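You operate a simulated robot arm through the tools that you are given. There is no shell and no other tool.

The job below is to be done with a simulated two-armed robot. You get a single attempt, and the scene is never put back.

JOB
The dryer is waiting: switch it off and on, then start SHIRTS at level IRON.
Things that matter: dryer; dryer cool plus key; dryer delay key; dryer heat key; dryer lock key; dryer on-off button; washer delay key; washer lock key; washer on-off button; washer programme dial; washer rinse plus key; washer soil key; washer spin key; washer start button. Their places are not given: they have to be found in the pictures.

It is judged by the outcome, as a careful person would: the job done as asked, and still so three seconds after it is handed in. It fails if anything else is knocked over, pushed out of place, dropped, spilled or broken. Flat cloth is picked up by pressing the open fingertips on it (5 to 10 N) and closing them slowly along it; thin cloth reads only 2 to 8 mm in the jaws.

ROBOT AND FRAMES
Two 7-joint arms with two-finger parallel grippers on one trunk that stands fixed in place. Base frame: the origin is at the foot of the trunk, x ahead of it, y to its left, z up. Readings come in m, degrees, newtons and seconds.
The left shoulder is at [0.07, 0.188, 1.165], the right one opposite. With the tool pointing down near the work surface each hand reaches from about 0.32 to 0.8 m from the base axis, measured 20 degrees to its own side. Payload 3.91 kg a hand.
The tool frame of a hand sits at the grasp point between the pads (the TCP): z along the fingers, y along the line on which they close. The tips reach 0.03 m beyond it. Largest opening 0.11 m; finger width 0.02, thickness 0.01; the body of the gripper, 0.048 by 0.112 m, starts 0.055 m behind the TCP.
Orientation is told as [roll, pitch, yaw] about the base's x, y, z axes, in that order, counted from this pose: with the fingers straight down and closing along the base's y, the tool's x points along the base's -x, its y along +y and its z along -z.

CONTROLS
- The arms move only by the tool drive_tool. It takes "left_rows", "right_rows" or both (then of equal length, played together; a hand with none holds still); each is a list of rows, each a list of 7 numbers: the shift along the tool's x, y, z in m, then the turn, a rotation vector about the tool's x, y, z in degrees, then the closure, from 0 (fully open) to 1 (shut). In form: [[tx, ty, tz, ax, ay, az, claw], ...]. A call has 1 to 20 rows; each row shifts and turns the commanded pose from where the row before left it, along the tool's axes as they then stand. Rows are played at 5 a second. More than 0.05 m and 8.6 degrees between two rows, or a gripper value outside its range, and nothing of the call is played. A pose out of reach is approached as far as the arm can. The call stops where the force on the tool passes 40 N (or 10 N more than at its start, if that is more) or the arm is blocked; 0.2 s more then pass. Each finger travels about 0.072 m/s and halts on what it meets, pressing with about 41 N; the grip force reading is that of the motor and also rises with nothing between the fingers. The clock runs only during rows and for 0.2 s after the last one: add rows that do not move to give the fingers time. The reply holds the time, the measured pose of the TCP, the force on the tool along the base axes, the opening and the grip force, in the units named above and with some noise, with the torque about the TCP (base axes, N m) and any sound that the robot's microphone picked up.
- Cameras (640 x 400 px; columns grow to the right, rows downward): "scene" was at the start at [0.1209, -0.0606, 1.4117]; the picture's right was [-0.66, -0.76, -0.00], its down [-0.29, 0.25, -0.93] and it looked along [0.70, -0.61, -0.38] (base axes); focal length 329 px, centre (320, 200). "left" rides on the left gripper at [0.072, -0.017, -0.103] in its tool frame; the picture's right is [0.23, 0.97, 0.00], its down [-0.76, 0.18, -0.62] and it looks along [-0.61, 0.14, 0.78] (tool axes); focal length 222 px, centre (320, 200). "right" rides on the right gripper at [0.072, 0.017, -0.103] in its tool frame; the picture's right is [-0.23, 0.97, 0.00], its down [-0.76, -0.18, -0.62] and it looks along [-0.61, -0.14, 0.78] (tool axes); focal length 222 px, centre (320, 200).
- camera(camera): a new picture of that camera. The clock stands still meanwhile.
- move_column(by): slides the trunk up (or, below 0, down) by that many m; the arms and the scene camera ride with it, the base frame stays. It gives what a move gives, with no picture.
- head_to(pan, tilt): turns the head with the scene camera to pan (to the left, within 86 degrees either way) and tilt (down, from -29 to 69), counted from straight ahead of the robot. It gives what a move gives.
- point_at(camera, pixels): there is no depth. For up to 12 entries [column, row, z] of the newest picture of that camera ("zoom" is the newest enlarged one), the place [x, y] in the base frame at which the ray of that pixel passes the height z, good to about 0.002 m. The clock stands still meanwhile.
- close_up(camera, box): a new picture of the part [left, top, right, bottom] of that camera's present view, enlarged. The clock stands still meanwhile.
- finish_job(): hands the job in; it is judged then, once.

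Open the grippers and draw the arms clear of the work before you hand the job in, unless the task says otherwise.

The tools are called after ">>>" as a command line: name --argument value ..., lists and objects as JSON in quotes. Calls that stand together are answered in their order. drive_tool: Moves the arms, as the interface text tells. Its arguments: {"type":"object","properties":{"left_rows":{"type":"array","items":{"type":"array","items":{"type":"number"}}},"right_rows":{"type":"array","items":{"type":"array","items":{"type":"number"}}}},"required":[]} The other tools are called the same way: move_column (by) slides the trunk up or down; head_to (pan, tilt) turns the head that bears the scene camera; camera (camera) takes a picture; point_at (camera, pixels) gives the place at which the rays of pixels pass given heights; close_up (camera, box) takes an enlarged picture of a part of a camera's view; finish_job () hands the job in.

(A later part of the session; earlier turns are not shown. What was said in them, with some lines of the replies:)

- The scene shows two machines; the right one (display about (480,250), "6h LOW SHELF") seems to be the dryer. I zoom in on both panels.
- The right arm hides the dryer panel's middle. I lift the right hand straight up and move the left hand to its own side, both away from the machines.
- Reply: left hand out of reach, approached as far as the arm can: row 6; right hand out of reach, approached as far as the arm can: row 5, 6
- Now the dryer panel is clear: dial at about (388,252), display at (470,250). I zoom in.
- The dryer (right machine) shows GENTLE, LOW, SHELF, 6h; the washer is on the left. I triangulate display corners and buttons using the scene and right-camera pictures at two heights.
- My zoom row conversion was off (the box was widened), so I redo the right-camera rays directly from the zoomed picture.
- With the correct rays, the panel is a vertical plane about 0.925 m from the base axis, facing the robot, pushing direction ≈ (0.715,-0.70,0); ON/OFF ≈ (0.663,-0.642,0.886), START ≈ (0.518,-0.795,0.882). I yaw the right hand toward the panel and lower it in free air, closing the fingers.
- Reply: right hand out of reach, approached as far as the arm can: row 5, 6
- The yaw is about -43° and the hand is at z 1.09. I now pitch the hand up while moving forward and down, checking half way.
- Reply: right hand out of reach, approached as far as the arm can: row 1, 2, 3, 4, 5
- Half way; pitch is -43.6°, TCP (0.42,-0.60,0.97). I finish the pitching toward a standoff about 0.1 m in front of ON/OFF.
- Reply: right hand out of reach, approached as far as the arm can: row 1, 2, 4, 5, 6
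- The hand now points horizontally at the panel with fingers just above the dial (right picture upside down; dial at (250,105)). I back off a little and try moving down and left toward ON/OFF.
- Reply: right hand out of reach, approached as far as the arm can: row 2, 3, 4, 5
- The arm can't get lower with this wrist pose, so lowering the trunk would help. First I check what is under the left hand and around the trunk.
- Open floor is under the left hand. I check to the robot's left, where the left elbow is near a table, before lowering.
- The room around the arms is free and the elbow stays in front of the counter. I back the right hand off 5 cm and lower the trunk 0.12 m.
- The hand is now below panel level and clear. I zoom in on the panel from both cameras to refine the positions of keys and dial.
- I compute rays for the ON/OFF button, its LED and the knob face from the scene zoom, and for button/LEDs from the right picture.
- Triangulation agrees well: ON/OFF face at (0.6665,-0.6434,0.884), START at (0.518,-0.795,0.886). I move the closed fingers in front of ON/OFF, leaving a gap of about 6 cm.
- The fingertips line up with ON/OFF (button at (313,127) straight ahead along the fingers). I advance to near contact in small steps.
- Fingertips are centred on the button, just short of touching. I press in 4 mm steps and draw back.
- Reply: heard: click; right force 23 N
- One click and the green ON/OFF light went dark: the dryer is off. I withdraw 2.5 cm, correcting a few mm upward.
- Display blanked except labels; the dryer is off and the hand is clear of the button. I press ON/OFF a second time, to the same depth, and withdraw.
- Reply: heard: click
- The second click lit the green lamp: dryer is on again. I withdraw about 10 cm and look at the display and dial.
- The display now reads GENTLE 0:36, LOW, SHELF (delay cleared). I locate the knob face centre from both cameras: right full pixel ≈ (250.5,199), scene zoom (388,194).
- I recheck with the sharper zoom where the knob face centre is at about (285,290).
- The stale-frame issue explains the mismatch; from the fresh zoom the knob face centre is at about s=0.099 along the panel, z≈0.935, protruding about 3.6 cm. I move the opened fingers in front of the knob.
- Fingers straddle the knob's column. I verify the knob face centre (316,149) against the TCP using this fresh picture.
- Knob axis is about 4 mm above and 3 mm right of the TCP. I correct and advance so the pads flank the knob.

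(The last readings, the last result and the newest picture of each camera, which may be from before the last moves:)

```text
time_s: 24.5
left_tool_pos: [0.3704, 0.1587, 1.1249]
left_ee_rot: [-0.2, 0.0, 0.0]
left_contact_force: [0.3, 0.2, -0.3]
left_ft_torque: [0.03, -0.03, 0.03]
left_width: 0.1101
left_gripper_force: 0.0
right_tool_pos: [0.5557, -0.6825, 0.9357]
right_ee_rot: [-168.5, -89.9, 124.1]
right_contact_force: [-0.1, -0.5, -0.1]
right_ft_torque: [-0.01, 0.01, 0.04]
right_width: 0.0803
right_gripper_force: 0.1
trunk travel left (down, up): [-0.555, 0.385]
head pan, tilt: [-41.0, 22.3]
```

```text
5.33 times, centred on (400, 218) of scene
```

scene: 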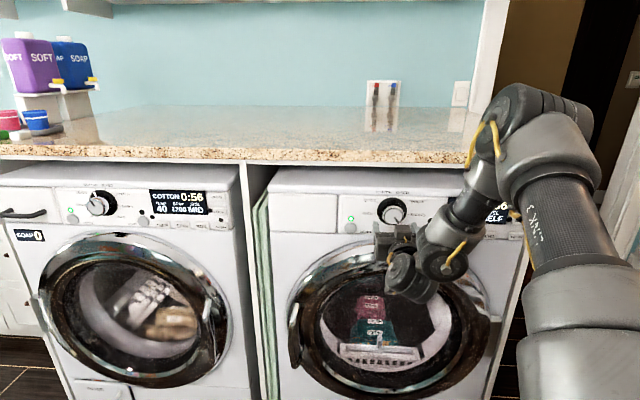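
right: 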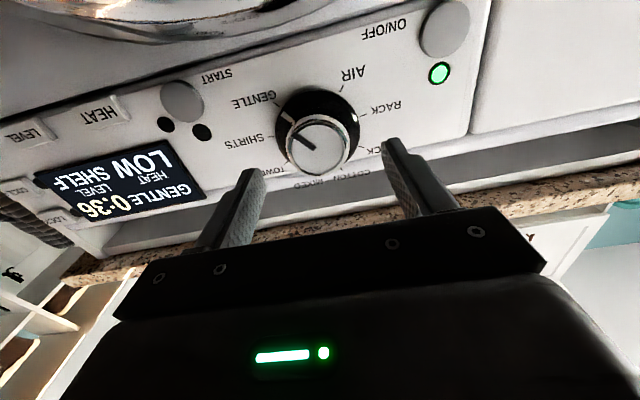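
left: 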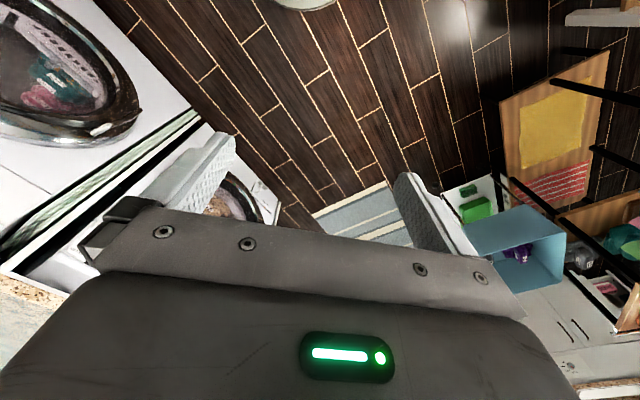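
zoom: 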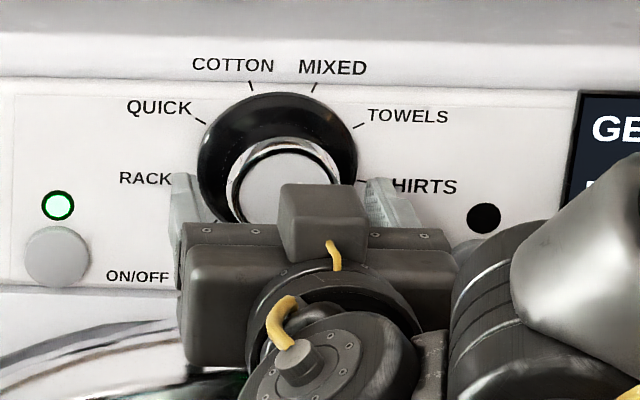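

Pads overlap the knob by about 14 mm, centred. I advance 5 mm more and close the fingers on the knob.

>>> drive_tool --right_rows '[[0, 0, 0.005, 0, 0, 0, 0.27], [0, 0, 0, 0, 0, 0, 0.4], [0, 0, 0, 0, 0, 0, 0.5], [0, 0, 0, 0, 0, 0, 0.6], [0, 0, 0, 0, 0, 0, 0.7], [0, 0, 0, 0, 0, 0, 0.8], [0, 0, 0, 0, 0, 0, 0.8]]'

>>> close_up --camera "right" --box '[200, 60, 440, 210]'

```text
time_s: 26.1
left_tool_pos: [0.3699, 0.157, 1.1248]
left_ee_rot: [-0.1, 0.0, 0.1]
left_contact_force: [-1.5, -0.3, 0.4]
left_ft_torque: [0.02, -0.03, -0.02]
left_width: 0.1099
left_gripper_force: 0.0
right_tool_pos: [0.5574, -0.6868, 0.9364]
right_ee_rot: [167.2, -89.9, 148.4]
right_contact_force: [-2.0, -3.8, 3.5]
right_ft_torque: [-0.16, 0.01, -0.28]
right_width: 0.0517
right_gripper_force: 45.6
trunk travel left (down, up): [-0.555, 0.385]
head pan, tilt: [-41.0, 22.3]
```

```text
2.67 times, centred on (320, 135) of right
```

zoom: 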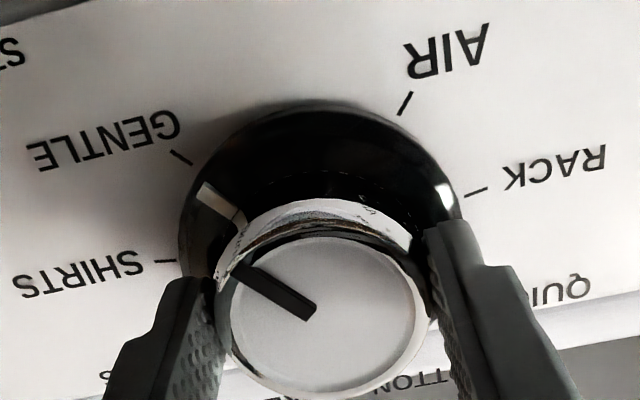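

The knob is gripped (52 mm, 46 N). I turn it counter-clockwise (negative about tool z) in small steps, half way first.

>>> drive_tool --right_rows '[[0, 0, 0, 0, 0, -5, 0.8], [0, 0, 0, 0, 0, -5, 0.8], [0, 0, 0, 0, 0, -5, 0.8], [0, 0, 0, 0, 0, -5, 0.8]]'

>>> close_up --camera "right" --box '[200, 60, 440, 210]'

>>> close_up --camera "scene" --box '[340, 180, 460, 255]'

```text
time_s: 27.1
left_tool_pos: [0.3706, 0.1568, 1.1253]
left_ee_rot: [0.0, -0.2, 0.2]
left_contact_force: [0.7, -0.1, 0.6]
left_ft_torque: [-0.05, 0.0, -0.01]
left_width: 0.11
left_gripper_force: 0.0
right_tool_pos: [0.5577, -0.6872, 0.9366]
right_ee_rot: [-90.2, -70.0, 45.8]
right_contact_force: [-3.6, -5.1, 4.4]
right_ft_torque: [0.02, -0.01, -0.56]
right_width: 0.052
right_gripper_force: 45.1
trunk travel left (down, up): [-0.555, 0.385]
head pan, tilt: [-41.0, 22.3]
```

```text
2.67 times, centred on (320, 135) of right
```

zoom: 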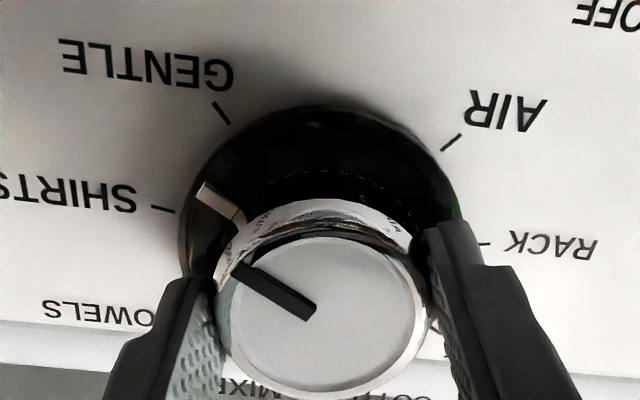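

```text
5.33 times, centred on (400, 218) of scene
```

zoom: 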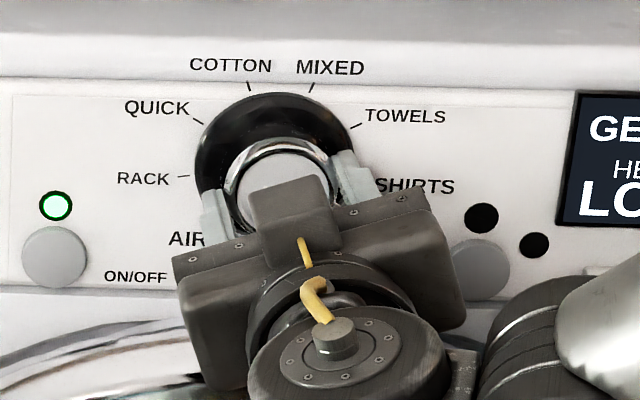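

The knob follows the hand: pointer now between GENTLE and SHIRTS. I turn the remaining ~16°.

>>> drive_tool --right_rows '[[0, 0, 0, 0, 0, -5, 0.8], [0, 0, 0, 0, 0, -5, 0.8], [0, 0, 0, 0, 0, -4, 0.8], [0, 0, 0, 0, 0, -2, 0.8], [0, 0, 0, 0, 0, 0, 0.8]]'

>>> close_up --camera "right" --box '[200, 60, 440, 210]'

>>> close_up --camera "scene" --box '[380, 180, 540, 280]'

```text
time_s: 28.3
left_tool_pos: [0.3695, 0.1574, 1.1252]
left_ee_rot: [0.1, -0.2, 0.1]
left_contact_force: [-0.3, -0.8, -0.6]
left_ft_torque: [-0.02, -0.04, -0.03]
left_width: 0.11
left_gripper_force: 0.0
right_tool_pos: [0.5563, -0.6885, 0.9373]
right_ee_rot: [-90.2, -54.1, 45.8]
right_contact_force: [-5.5, -8.4, 5.1]
right_ft_torque: [-0.21, -0.17, -0.07]
right_width: 0.0521
right_gripper_force: 45.3
trunk travel left (down, up): [-0.555, 0.385]
head pan, tilt: [-41.0, 22.3]
```

```text
2.67 times, centred on (320, 135) of right
```

zoom: 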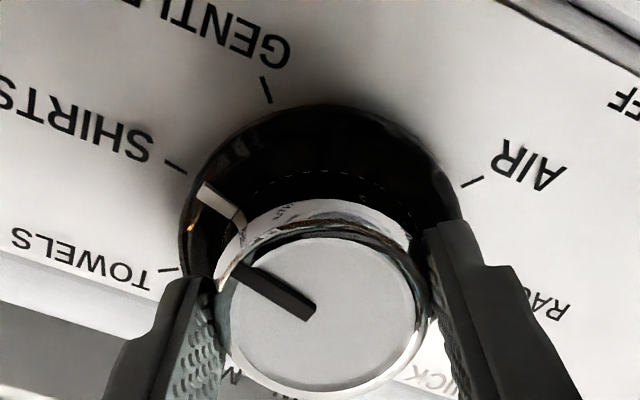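

```text
4.00 times, centred on (460, 230) of scene
```

zoom: 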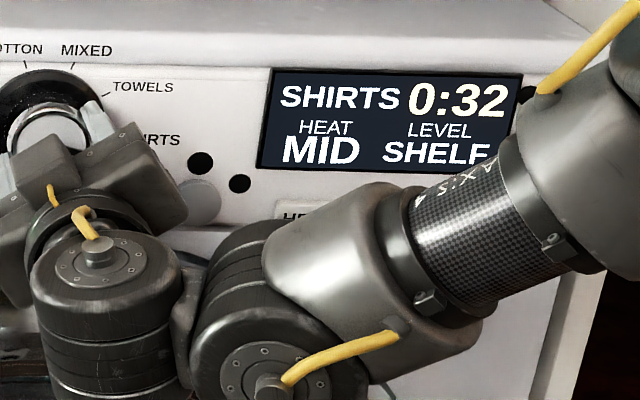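

The display reads SHIRTS 0:32, MID, SHELF. Comparing the tick's position with its original alignment, about 3–4° more would centre it; I add that, then open the fingers.

>>> drive_tool --right_rows '[[0, 0, 0, 0, 0, -2, 0.8], [0, 0, 0, 0, 0, -1.5, 0.8], [0, 0, 0, 0, 0, 0, 0.8]]'

>>> close_up --camera "right" --box '[200, 60, 440, 210]'

>>> drive_tool --right_rows '[[0, 0, 0, 0, 0, 0, 0.6], [0, 0, 0, 0, 0, 0, 0.4], [0, 0, 0, 0, 0, 0, 0.27], [0, 0, 0, 0, 0, 0, 0.27]]'

>>> close_up --camera "right" --box '[200, 60, 440, 210]'

```text
time_s: 29.1
left_tool_pos: [0.369, 0.1573, 1.126]
left_ee_rot: [-0.1, 0.0, 0.2]
left_contact_force: [-0.3, 0.5, 0.6]
left_ft_torque: [0.0, 0.02, 0.0]
left_width: 0.1102
left_gripper_force: 0.0
right_tool_pos: [0.5564, -0.6878, 0.937]
right_ee_rot: [-90.2, -50.5, 45.7]
right_contact_force: [-9.7, -4.4, 5.6]
right_ft_torque: [-0.16, -0.15, -0.53]
right_width: 0.0518
right_gripper_force: 45.4
trunk travel left (down, up): [-0.555, 0.385]
head pan, tilt: [-41.0, 22.3]
```

```text
2.67 times, centred on (320, 135) of right
```

zoom: 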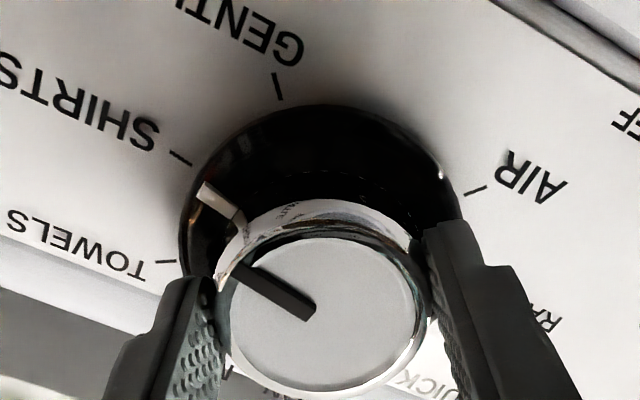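

```text
time_s: 30.1
left_tool_pos: [0.3711, 0.1568, 1.1251]
left_ee_rot: [-0.2, 0.0, 0.2]
left_contact_force: [0.7, 0.7, -0.3]
left_ft_torque: [0.03, -0.01, -0.01]
left_width: 0.1101
left_gripper_force: 0.1
right_tool_pos: [0.5584, -0.6869, 0.9359]
right_ee_rot: [-90.2, -50.4, 45.6]
right_contact_force: [0.7, 0.6, 0.6]
right_ft_torque: [0.0, 0.0, -0.03]
right_width: 0.0805
right_gripper_force: 0.0
trunk travel left (down, up): [-0.555, 0.385]
head pan, tilt: [-41.0, 22.3]
```

```text
2.67 times, centred on (320, 135) of right
```

zoom: 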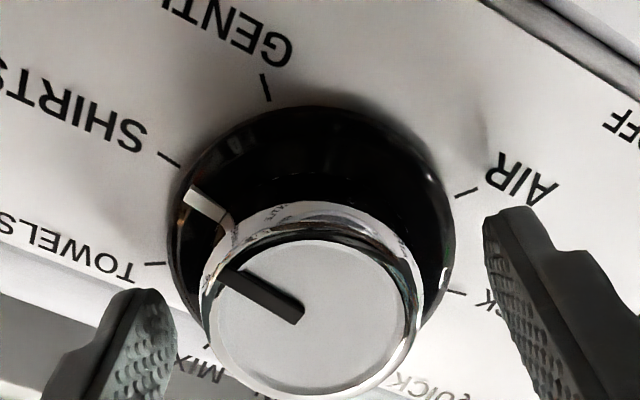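

The dial pointer is aligned with SHIRTS and released. I back straight off, level the wrist again and close the fingers.

>>> drive_tool --right_rows '[[0, 0, -0.02, 0, 0, 0, 0.27], [0, 0, -0.03, 0, 0, 0, 0.27], [0, 0, -0.03, 0, 0, 0, 0.4], [0, 0, -0.02, 0, 0, 7.9, 0.6], [0, 0, 0, 0, 0, 7.9, 0.8], [0, 0, 0, 0, 0, 7.9, 1], [0, 0, 0, 0, 0, 7.9, 1], [0, 0, 0, 0, 0, 7.9, 1], [0, 0, 0, 0, 0, 0, 1]]'

>>> camera --camera "right"

>>> camera --camera "scene"

```text
time_s: 32.1
left_tool_pos: [0.3695, 0.1566, 1.1257]
left_ee_rot: [-0.1, 0.0, 0.0]
left_contact_force: [-1.0, 0.0, 1.1]
left_ft_torque: [-0.02, 0.0, -0.03]
left_width: 0.11
left_gripper_force: 0.0
right_tool_pos: [0.4913, -0.6208, 0.9353]
right_ee_rot: [128.6, -89.8, -173.0]
right_contact_force: [0.2, 0.4, -1.8]
right_ft_torque: [0.0, 0.01, -0.02]
right_width: 0.0
right_gripper_force: 38.0
right hand out of reach, approached as far as the arm can: row 3
trunk travel left (down, up): [-0.555, 0.385]
head pan, tilt: [-41.0, 22.3]
```

```text
taken
```

right: 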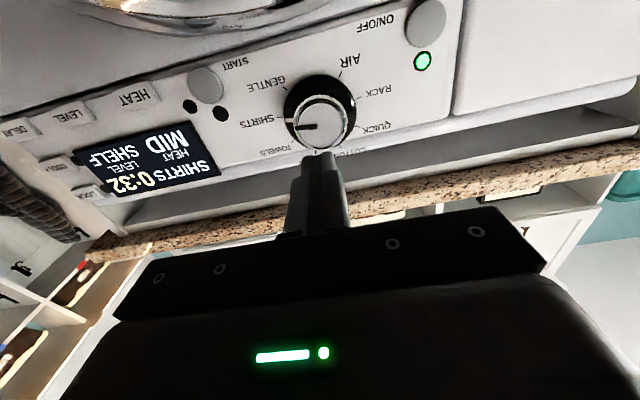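

```text
taken
```

scene: 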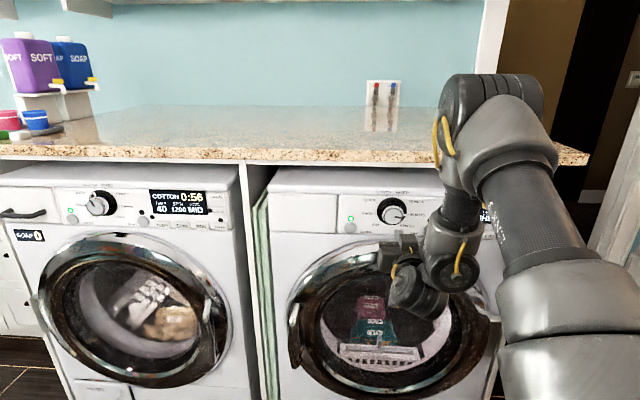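

Dial rests at SHIRTS; display SHIRTS 0:32. I move right toward the LEVEL key, staying 11 cm off the panel.

>>> drive_tool --right_rows '[[0.007, -0.03, 0, 0, 0, 0, 1], [0.007, -0.03, 0, 0, 0, 0, 1], [0.007, -0.03, 0, 0, 0, 0, 1], [0.007, -0.03, 0, 0, 0, 0, 1], [0.007, -0.03, 0, 0, 0, 0, 1], [0.007, -0.03, 0, 0, 0, 0, 1], [0.007, -0.03, 0, 0, 0, 0, 1], [0.007, -0.03, 0, 0, 0, 0, 1], [0, 0, 0, 0, 0, 0, 1]]'

>>> camera --camera "right"

>>> camera --camera "scene"

```text
time_s: 34.1
left_tool_pos: [0.3708, 0.1582, 1.1242]
left_ee_rot: [-0.1, -0.1, 0.1]
left_contact_force: [-0.2, 0.0, 0.3]
left_ft_torque: [-0.03, 0.01, 0.02]
left_width: 0.11
left_gripper_force: 0.0
right_tool_pos: [0.4368, -0.7651, 0.899]
right_ee_rot: [-19.3, -90.0, -25.3]
right_contact_force: [0.4, -0.4, -0.1]
right_ft_torque: [-0.04, 0.0, -0.02]
right_width: 0.0
right_gripper_force: 37.8
right hand out of reach, approached as far as the arm can: row 2, 3, 4, 5, 6, 7, 8
trunk travel left (down, up): [-0.555, 0.385]
head pan, tilt: [-41.0, 22.3]
```

```text
taken
```

right: 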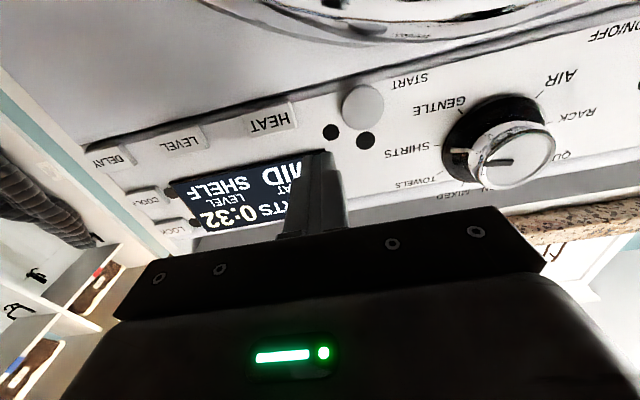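

```text
taken
```

scene: 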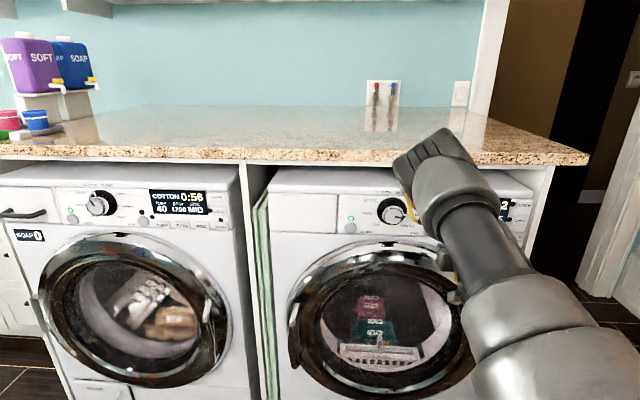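

The hand stopped short (s≈0.24, drifted to n≈0.847). I retry with smaller steps: back off a bit, then sideways slowly.

>>> drive_tool --right_rows '[[0, 0, -0.01, 0, 0, 0, 1], [0, 0, -0.01, 0, 0, 0, 1], [0, -0.01, 0, 0, 0, 0, 1], [0, -0.01, 0, 0, 0, 0, 1], [0, -0.01, 0, 0, 0, 0, 1], [0, -0.01, 0, 0, 0, 0, 1], [0, 0, 0, 0, 0, 0, 1]]'

```text
time_s: 35.7
left_tool_pos: [0.3712, 0.1582, 1.1257]
left_ee_rot: [-0.1, 0.0, 0.2]
left_contact_force: [0.5, 0.4, -0.5]
left_ft_torque: [-0.01, 0.01, -0.01]
left_width: 0.11
left_gripper_force: 0.1
right_tool_pos: [0.42, -0.7869, 0.9079]
right_ee_rot: [177.8, -89.9, 137.9]
right_contact_force: [0.4, 0.1, -0.2]
right_ft_torque: [0.01, 0.01, -0.04]
right_width: 0.0001
right_gripper_force: 37.5
right hand out of reach, approached as far as the arm can: row 1, 2, 3, 4
trunk travel left (down, up): [-0.555, 0.385]
head pan, tilt: [-41.0, 22.3]
```

The arm can't fold back further here but sideways motion works at n≈0.85 (tips 4.5 cm from the panel, nothing protruding there). I continue right in small steps, then down.

>>> drive_tool --right_rows '[[0, -0.01, 0, 0, 0, 0, 1], [0, -0.01, 0, 0, 0, 0, 1], [0, -0.01, 0, 0, 0, 0, 1], [0, -0.01, 0, 0, 0, 0, 1], [0, -0.01, 0, 0, 0, 0, 1], [0, -0.01, 0, 0, 0, 0, 1], [0, -0.01, 0, 0, 0, 0, 1], [0, -0.01, 0, 0, 0, 0, 1], [0.01, 0, 0, 0, 0, 0, 1], [0.01, 0, 0, 0, 0, 0, 1], [0, 0, 0, 0, 0, 0, 1]]'

>>> camera --camera "right"

>>> camera --camera "scene"

```text
time_s: 38.1
left_tool_pos: [0.3702, 0.1575, 1.125]
left_ee_rot: [-0.1, -0.1, 0.1]
left_contact_force: [-1.0, 0.1, 0.5]
left_ft_torque: [0.0, -0.01, 0.0]
left_width: 0.1101
left_gripper_force: 0.1
right_tool_pos: [0.3643, -0.8466, 0.8866]
right_ee_rot: [-168.6, -89.9, 124.4]
right_contact_force: [0.5, 0.6, 0.0]
right_ft_torque: [0.0, 0.0, 0.0]
right_width: 0.0
right_gripper_force: 37.7
trunk travel left (down, up): [-0.555, 0.385]
head pan, tilt: [-41.0, 22.3]
```

```text
taken
```

right: 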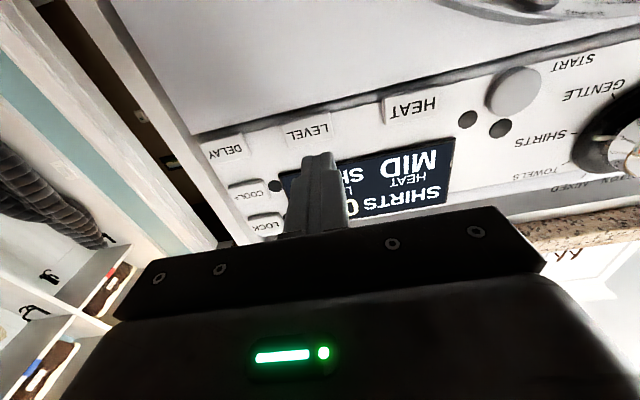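

```text
taken
```

scene: 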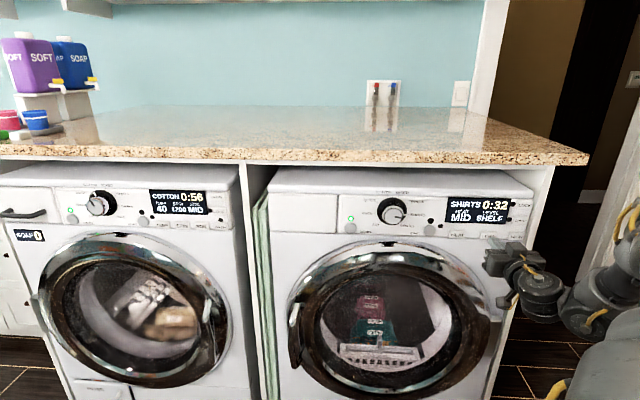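

No reach problem now and the scene camera sees the panel freely. I locate the LEVEL key (right picture ≈ (312,131)) exactly.

>>> close_up --camera "right" --box '[200, 80, 440, 230]'

>>> close_up --camera "scene" --box '[420, 180, 540, 255]'

```text
2.67 times, centred on (320, 155) of right
```

zoom: 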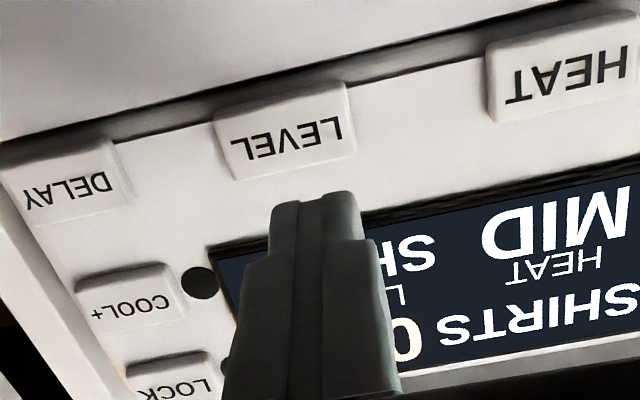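

```text
5.33 times, centred on (480, 218) of scene
```

zoom: 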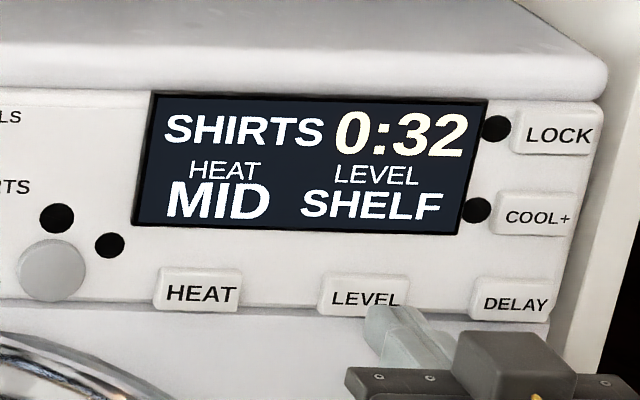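

I get rays for the LEVEL key face centre from both zooms (scene (362,295), right full (308,130.7)).

>>> point_at --camera "zoom" --pixels '[[362, 295, 0.9], [362, 295, 0.86]]'

>>> point_at --camera "right" --pixels '[[308, 130.7, 0.9], [308, 130.7, 0.86]]'

```text
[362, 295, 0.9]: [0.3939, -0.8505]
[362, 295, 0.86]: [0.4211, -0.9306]
```

```text
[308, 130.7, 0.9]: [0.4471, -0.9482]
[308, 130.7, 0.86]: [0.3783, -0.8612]
```

LEVEL key face at s≈0.3555, z≈0.877, n≈0.92. I correct the aim and close in to about 6 mm before contact.

>>> drive_tool --right_rows '[[0.005, -0.0025, 0, 0, 0, 0, 1], [0.004, -0.0025, 0, 0, 0, 0, 1], [0, 0, 0.01, 0, 0, 0, 1], [0, 0, 0.01, 0, 0, 0, 1], [0, 0, 0.01, 0, 0, 0, 1], [0, 0, 0, 0, 0, 0, 1]]'

>>> close_up --camera "right" --box '[220, 60, 420, 185]'

>>> close_up --camera "scene" --box '[420, 180, 540, 255]'

```text
time_s: 39.5
left_tool_pos: [0.3699, 0.157, 1.1257]
left_ee_rot: [-0.1, 0.0, 0.1]
left_contact_force: [-0.6, -0.5, 0.2]
left_ft_torque: [0.01, 0.02, -0.01]
left_width: 0.1099
left_gripper_force: 0.1
right_tool_pos: [0.383, -0.8695, 0.8772]
right_ee_rot: [-160.0, -89.9, 115.6]
right_contact_force: [0.0, -0.7, 0.7]
right_ft_torque: [-0.05, 0.01, 0.01]
right_width: 0.0002
right_gripper_force: 37.5
trunk travel left (down, up): [-0.555, 0.385]
head pan, tilt: [-41.0, 22.3]
```

```text
3.20 times, centred on (320, 122) of right
```

zoom: 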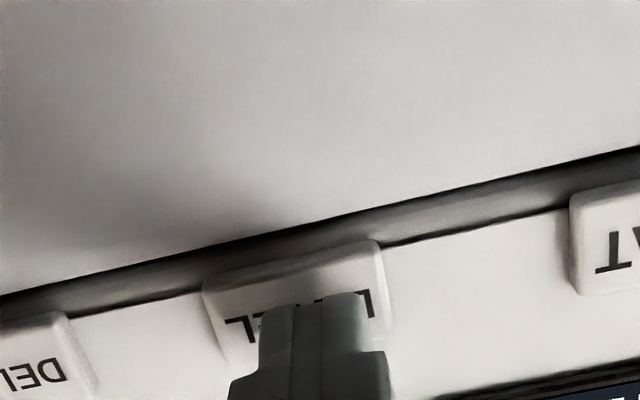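

```text
5.33 times, centred on (480, 218) of scene
```

zoom: 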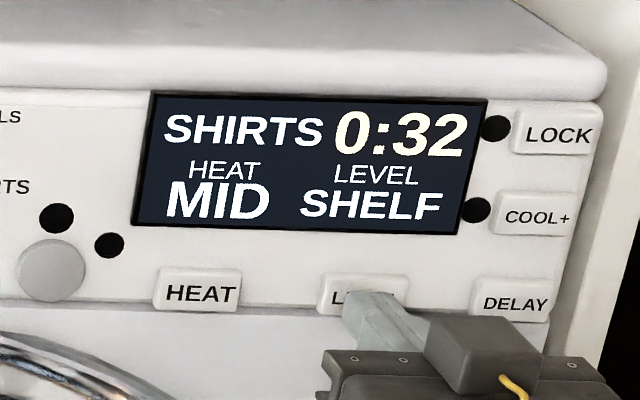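

The fingertips are centred on the LEVEL key. I press in small steps and watch for the click.

>>> drive_tool --right_rows '[[0, 0, 0.005, 0, 0, 0, 1], [0, 0, 0.004, 0, 0, 0, 1], [0, 0, 0.003, 0, 0, 0, 1]]'

>>> close_up --camera "scene" --box '[420, 180, 540, 255]'

```text
time_s: 40.3
left_tool_pos: [0.3693, 0.1572, 1.1241]
left_ee_rot: [-0.2, 0.0, 0.1]
left_contact_force: [-1.0, -0.1, -0.6]
left_ft_torque: [-0.02, -0.01, -0.01]
left_width: 0.1102
left_gripper_force: 0.1
right_tool_pos: [0.3906, -0.8778, 0.8771]
right_ee_rot: [52.6, -90.0, -97.0]
right_contact_force: [-3.6, 6.6, 0.1]
right_ft_torque: [0.0, 0.0, 0.04]
right_width: 0.0003
right_gripper_force: 37.9
trunk travel left (down, up): [-0.555, 0.385]
head pan, tilt: [-41.0, 22.3]
heard: click
```

```text
5.33 times, centred on (480, 218) of scene
```

zoom: 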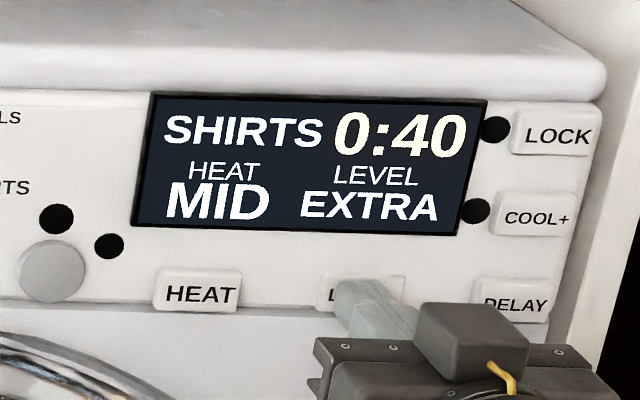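

LEVEL went SHELF → EXTRA with one click. I release by 1.5 cm and press again to the same depth.

>>> drive_tool --right_rows '[[0, 0, -0.008, 0, 0, 0, 1], [0, 0, -0.006, 0, 0, 0, 1], [0, 0, 0, 0, 0, 0, 1], [0, 0, 0.006, 0, 0, 0, 1], [0, 0, 0.005, 0, 0, 0, 1], [0, 0, 0.003, 0, 0, 0, 1]]'

>>> close_up --camera "scene" --box '[420, 180, 540, 255]'

```text
time_s: 41.7
left_tool_pos: [0.3698, 0.1565, 1.1256]
left_ee_rot: [-0.1, 0.0, 0.1]
left_contact_force: [0.0, -1.0, 0.5]
left_ft_torque: [-0.02, 0.01, 0.02]
left_width: 0.1099
left_gripper_force: 0.1
right_tool_pos: [0.3898, -0.8776, 0.877]
right_ee_rot: [163.6, -89.9, 152.0]
right_contact_force: [-5.0, 2.1, -0.7]
right_ft_torque: [0.02, 0.02, -0.08]
right_width: 0.0
right_gripper_force: 37.5
trunk travel left (down, up): [-0.555, 0.385]
head pan, tilt: [-41.0, 22.3]
heard: click
```

```text
5.33 times, centred on (480, 218) of scene
```

zoom: 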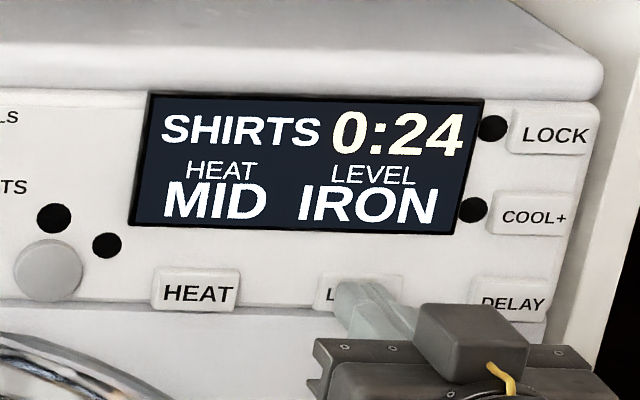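

Display: SHIRTS 0:24, MID, IRON. I back off 4 cm and move left in small steps toward START (s≈0.206, z≈0.885).

>>> drive_tool --right_rows '[[0, 0, -0.01, 0, 0, 0, 1], [0, 0, -0.015, 0, 0, 0, 1], [0, 0, -0.015, 0, 0, 0, 1], [-0.001, 0.0125, 0, 0, 0, 0, 1], [-0.001, 0.0125, 0, 0, 0, 0, 1], [-0.001, 0.0125, 0, 0, 0, 0, 1], [-0.001, 0.0125, 0, 0, 0, 0, 1], [-0.001, 0.0125, 0, 0, 0, 0, 1], [-0.001, 0.0125, 0, 0, 0, 0, 1], [-0.001, 0.0125, 0, 0, 0, 0, 1], [-0.001, 0.0125, 0, 0, 0, 0, 1], [0, 0, 0, 0, 0, 0, 1]]'

>>> camera --camera "right"

>>> camera --camera "scene"

```text
time_s: 44.3
left_tool_pos: [0.371, 0.1572, 1.1255]
left_ee_rot: [-0.2, 0.0, 0.1]
left_contact_force: [-0.2, 0.5, 0.6]
left_ft_torque: [0.0, 0.02, 0.01]
left_width: 0.1101
left_gripper_force: 0.0
right_tool_pos: [0.4314, -0.7787, 0.8858]
right_ee_rot: [172.1, -90.0, 143.5]
right_contact_force: [0.2, -0.3, 0.0]
right_ft_torque: [-0.03, 0.04, 0.0]
right_width: 0.0001
right_gripper_force: 38.1
trunk travel left (down, up): [-0.555, 0.385]
head pan, tilt: [-41.0, 22.3]
```

```text
taken
```

right: 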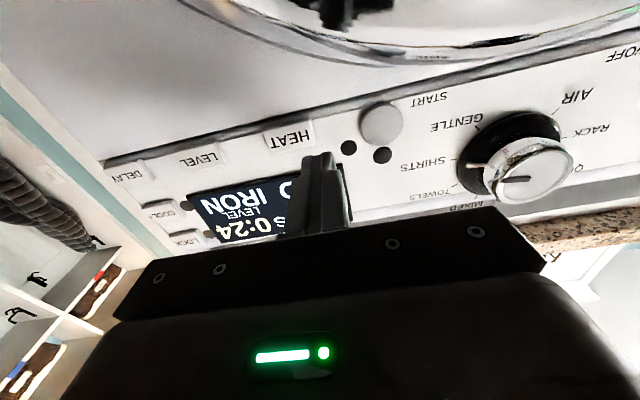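

```text
taken
```

scene: 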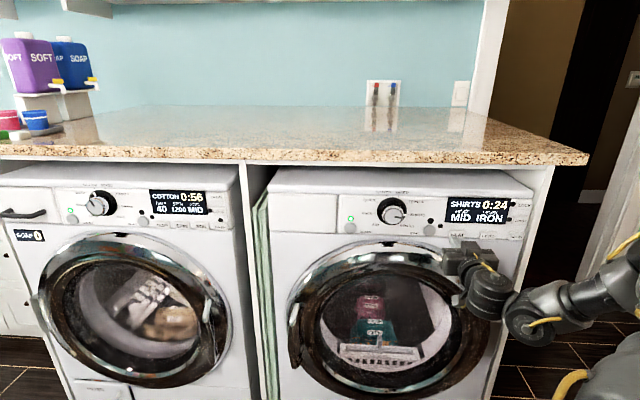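

All within reach. START is at right-picture (380,122); I move 4.9 cm further left.

>>> drive_tool --right_rows '[[0, 0.0123, 0, 0, 0, 0, 1], [0, 0.0123, 0, 0, 0, 0, 1], [0, 0.0123, 0, 0, 0, 0, 1], [0, 0.0123, 0, 0, 0, 0, 1], [0, 0, 0, 0, 0, 0, 1]]'

>>> camera --camera "right"

>>> close_up --camera "scene" --box '[380, 180, 540, 280]'

```text
time_s: 45.5
left_tool_pos: [0.3697, 0.1567, 1.1252]
left_ee_rot: [-0.1, 0.0, 0.1]
left_contact_force: [0.6, -0.7, 0.1]
left_ft_torque: [0.02, -0.01, 0.02]
left_width: 0.11
left_gripper_force: 0.1
right_tool_pos: [0.4664, -0.7429, 0.884]
right_ee_rot: [170.3, -89.9, 145.4]
right_contact_force: [0.3, 0.2, -0.2]
right_ft_torque: [0.01, 0.04, 0.01]
right_width: 0.0
right_gripper_force: 37.8
trunk travel left (down, up): [-0.555, 0.385]
head pan, tilt: [-41.0, 22.3]
```

```text
taken
```

right: 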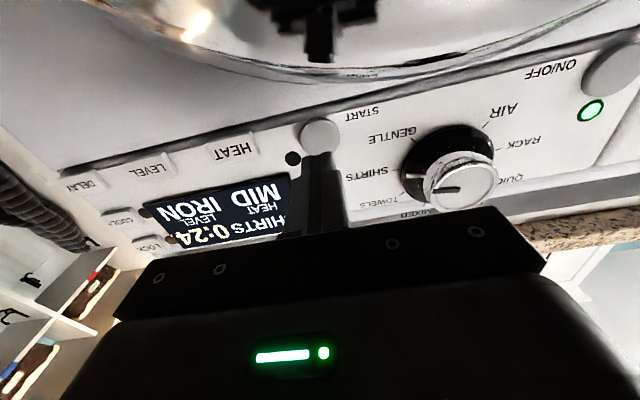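

```text
4.00 times, centred on (460, 230) of scene
```

zoom: 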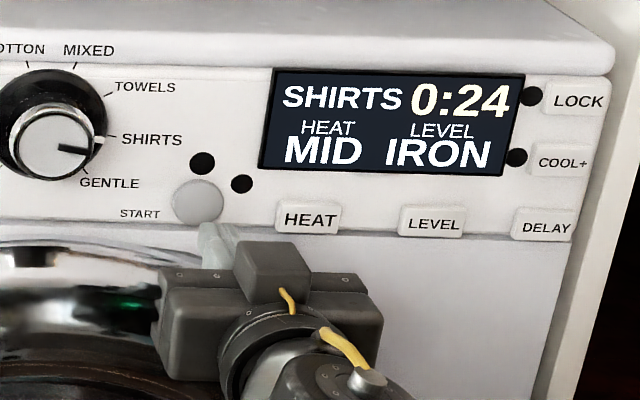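

Aligned with START (right-picture (320,134), s 0.205, z 0.884). I advance to just short of contact and check.

>>> drive_tool --right_rows '[[0, 0, 0.012, 0, 0, 0, 1], [0, 0, 0.012, 0, 0, 0, 1], [0, 0, 0.01, 0, 0, 0, 1], [0, 0, 0, 0, 0, 0, 1]]'

>>> close_up --camera "right" --box '[240, 80, 400, 180]'

>>> close_up --camera "scene" --box '[380, 180, 540, 280]'

```text
time_s: 46.5
left_tool_pos: [0.371, 0.1574, 1.1254]
left_ee_rot: [-0.1, 0.0, 0.2]
left_contact_force: [0.5, -0.6, 0.0]
left_ft_torque: [0.01, 0.0, -0.02]
left_width: 0.1098
left_gripper_force: 0.0
right_tool_pos: [0.4912, -0.7672, 0.8841]
right_ee_rot: [154.2, -89.9, 161.5]
right_contact_force: [0.7, -0.3, 0.6]
right_ft_torque: [0.0, 0.01, 0.0]
right_width: 0.0
right_gripper_force: 37.3
trunk travel left (down, up): [-0.555, 0.385]
head pan, tilt: [-41.0, 22.3]
```

```text
4.00 times, centred on (320, 130) of right
```

zoom: 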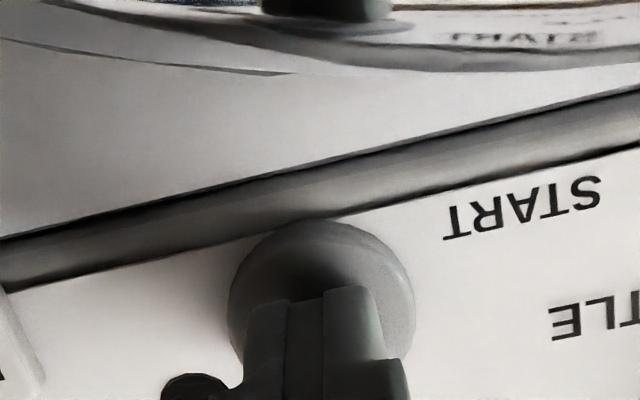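

```text
4.00 times, centred on (460, 230) of scene
```

zoom: 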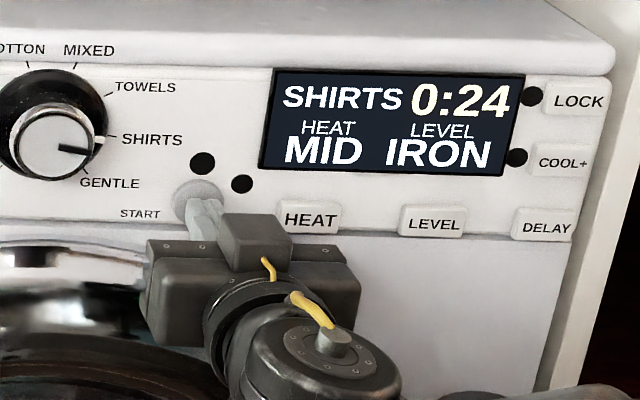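

Fingertips are centred on START. I press in small steps until the click.

>>> drive_tool --right_rows '[[0, 0, 0.005, 0, 0, 0, 1], [0, 0, 0.004, 0, 0, 0, 1], [0, 0, 0.003, 0, 0, 0, 1]]'

>>> close_up --camera "scene" --box '[380, 180, 540, 280]'

```text
time_s: 47.3
left_tool_pos: [0.3691, 0.1585, 1.1238]
left_ee_rot: [-0.1, -0.1, 0.1]
left_contact_force: [-1.8, 0.5, 0.0]
left_ft_torque: [0.03, 0.01, 0.0]
left_width: 0.11
left_gripper_force: 0.1
right_tool_pos: [0.4968, -0.7742, 0.8839]
right_ee_rot: [-50.3, -89.9, 6.1]
right_contact_force: [-15.1, 15.3, -5.6]
right_ft_torque: [0.12, 0.11, -0.11]
right_width: 0.0
right_gripper_force: 37.7
trunk travel left (down, up): [-0.555, 0.385]
head pan, tilt: [-41.0, 22.3]
heard: click
```

```text
4.00 times, centred on (460, 230) of scene
```

zoom: 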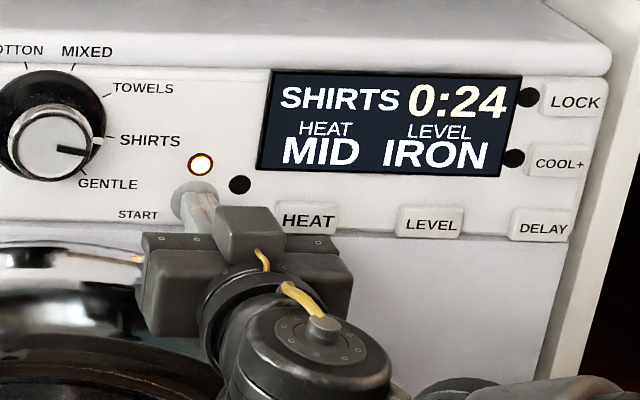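

One click; the START lamp is lit with SHIRTS, IRON, 0:24. I withdraw and check that back-off goes straight.

>>> drive_tool --right_rows '[[0, 0, -0.012, 0, 0, 0, 1], [0, 0, -0.015, 0, 0, 0, 1], [0, 0, -0.015, 0, 0, 0, 1], [0, 0, -0.01, 0, 0, 0, 1], [0, 0, -0.01, 0, 0, 0, 1], [0, 0, 0, 0, 0, 0, 1]]'

>>> camera --camera "scene"

```text
time_s: 48.7
left_tool_pos: [0.3687, 0.157, 1.1256]
left_ee_rot: [-0.1, 0.0, 0.1]
left_contact_force: [0.0, 0.3, 0.7]
left_ft_torque: [-0.02, 0.01, 0.04]
left_width: 0.1101
left_gripper_force: 0.0
right_tool_pos: [0.4551, -0.7326, 0.8852]
right_ee_rot: [-171.9, -90.0, 127.5]
right_contact_force: [0.9, 0.7, -0.6]
right_ft_torque: [0.02, -0.01, -0.02]
right_width: 0.0
right_gripper_force: 37.6
trunk travel left (down, up): [-0.555, 0.385]
head pan, tilt: [-41.0, 22.3]
```

```text
taken
```

scene: 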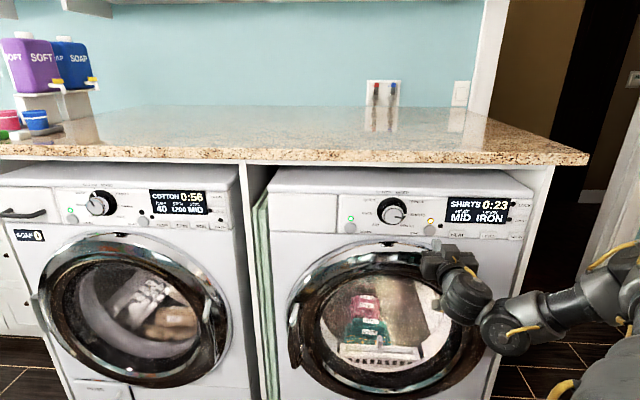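

The dryer is running (0:23, drum lit). I draw the hand further back and open the fingers.

>>> drive_tool --right_rows '[[0, 0, -0.012, 0, 0, 0, 1], [0, 0, -0.012, 0, 0, 0, 0.8], [0, 0, -0.012, 0, 0, 0, 0.5], [0, 0, -0.012, 0, 0, 0, 0.2], [0, 0, -0.012, 0, 0, 0, 0], [0, 0, 0, 0, 0, 0, 0], [0, 0, 0, 0, 0, 0, 0]]'

>>> camera --camera "scene"

>>> close_up --camera "scene" --box '[330, 170, 540, 300]'

>>> close_up --camera "scene" --box '[0, 160, 250, 310]'

```text
time_s: 50.3
left_tool_pos: [0.371, 0.1568, 1.1248]
left_ee_rot: [-0.1, 0.1, 0.1]
left_contact_force: [-0.1, 0.1, -0.1]
left_ft_torque: [0.03, 0.01, -0.04]
left_width: 0.11
left_gripper_force: 0.0
right_tool_pos: [0.4208, -0.6999, 0.8853]
right_ee_rot: [-170.6, -90.0, 126.2]
right_contact_force: [0.2, 0.7, -0.3]
right_ft_torque: [-0.02, 0.0, 0.0]
right_width: 0.11
right_gripper_force: 0.0
right hand out of reach, approached as far as the arm can: row 5
trunk travel left (down, up): [-0.555, 0.385]
head pan, tilt: [-41.0, 22.3]
```

```text
taken
```

scene: 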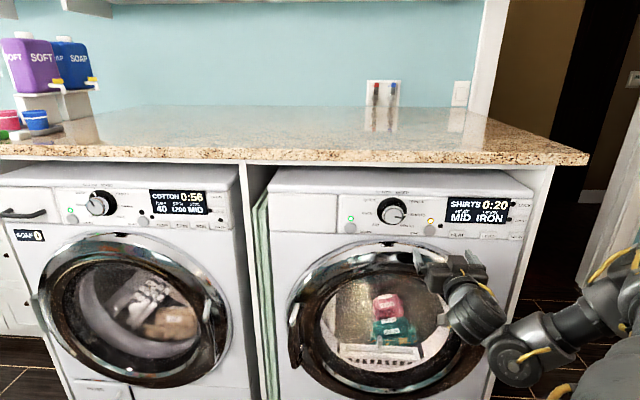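

```text
3.05 times, centred on (435, 235) of scene
```

zoom: 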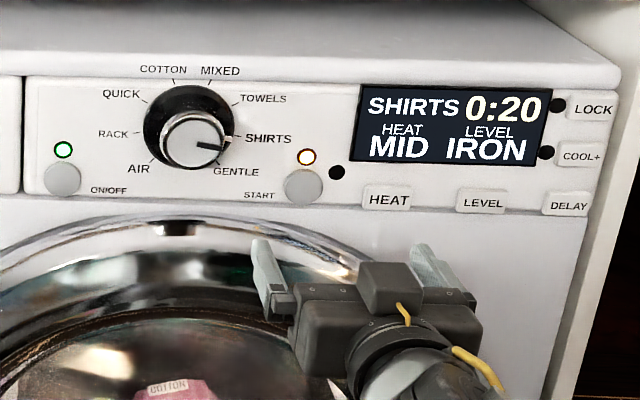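

```text
2.56 times, centred on (125, 235) of scene
```

zoom: 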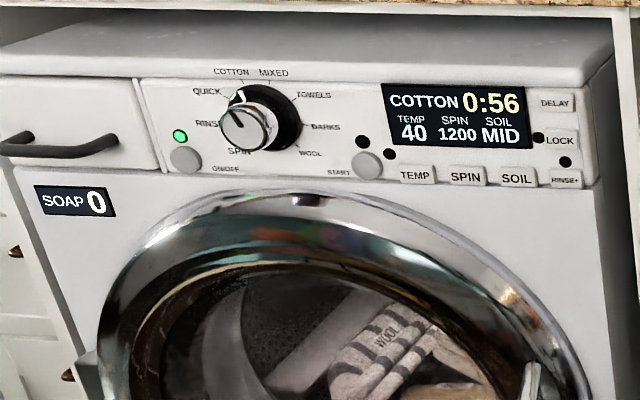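

The dryer is running SHIRTS at IRON (0:20 left, START lamp lit), the washer is unchanged, and the right hand is open and about 10 cm clear of the panel. I hand the job in.

>>> finish_job

```text
The job is handed in.
```

The dryer is running SHIRTS at level IRON. When I handed the job in, its display read SHIRTS, MID, IRON with 0:20 left, and the START lamp was lit.

- **Off and on:** I pressed ON/OFF twice. The lamp went out and came back, and the 6h delay was cleared.
- **Programme:** I turned the dial from GENTLE to SHIRTS. The display then showed heat MID, and I did not touch the heat key.
- **Level:** I pressed LEVEL twice, going from SHELF through EXTRA to IRON.
- **Start:** I pressed START once. The drum lit and the time began counting down.

The washer's display was unchanged (COTTON 0:56), and I saw nothing knocked over or moved. Both grippers are open. The right hand is drawn back from the panel, with its fingertips about 10 cm off.
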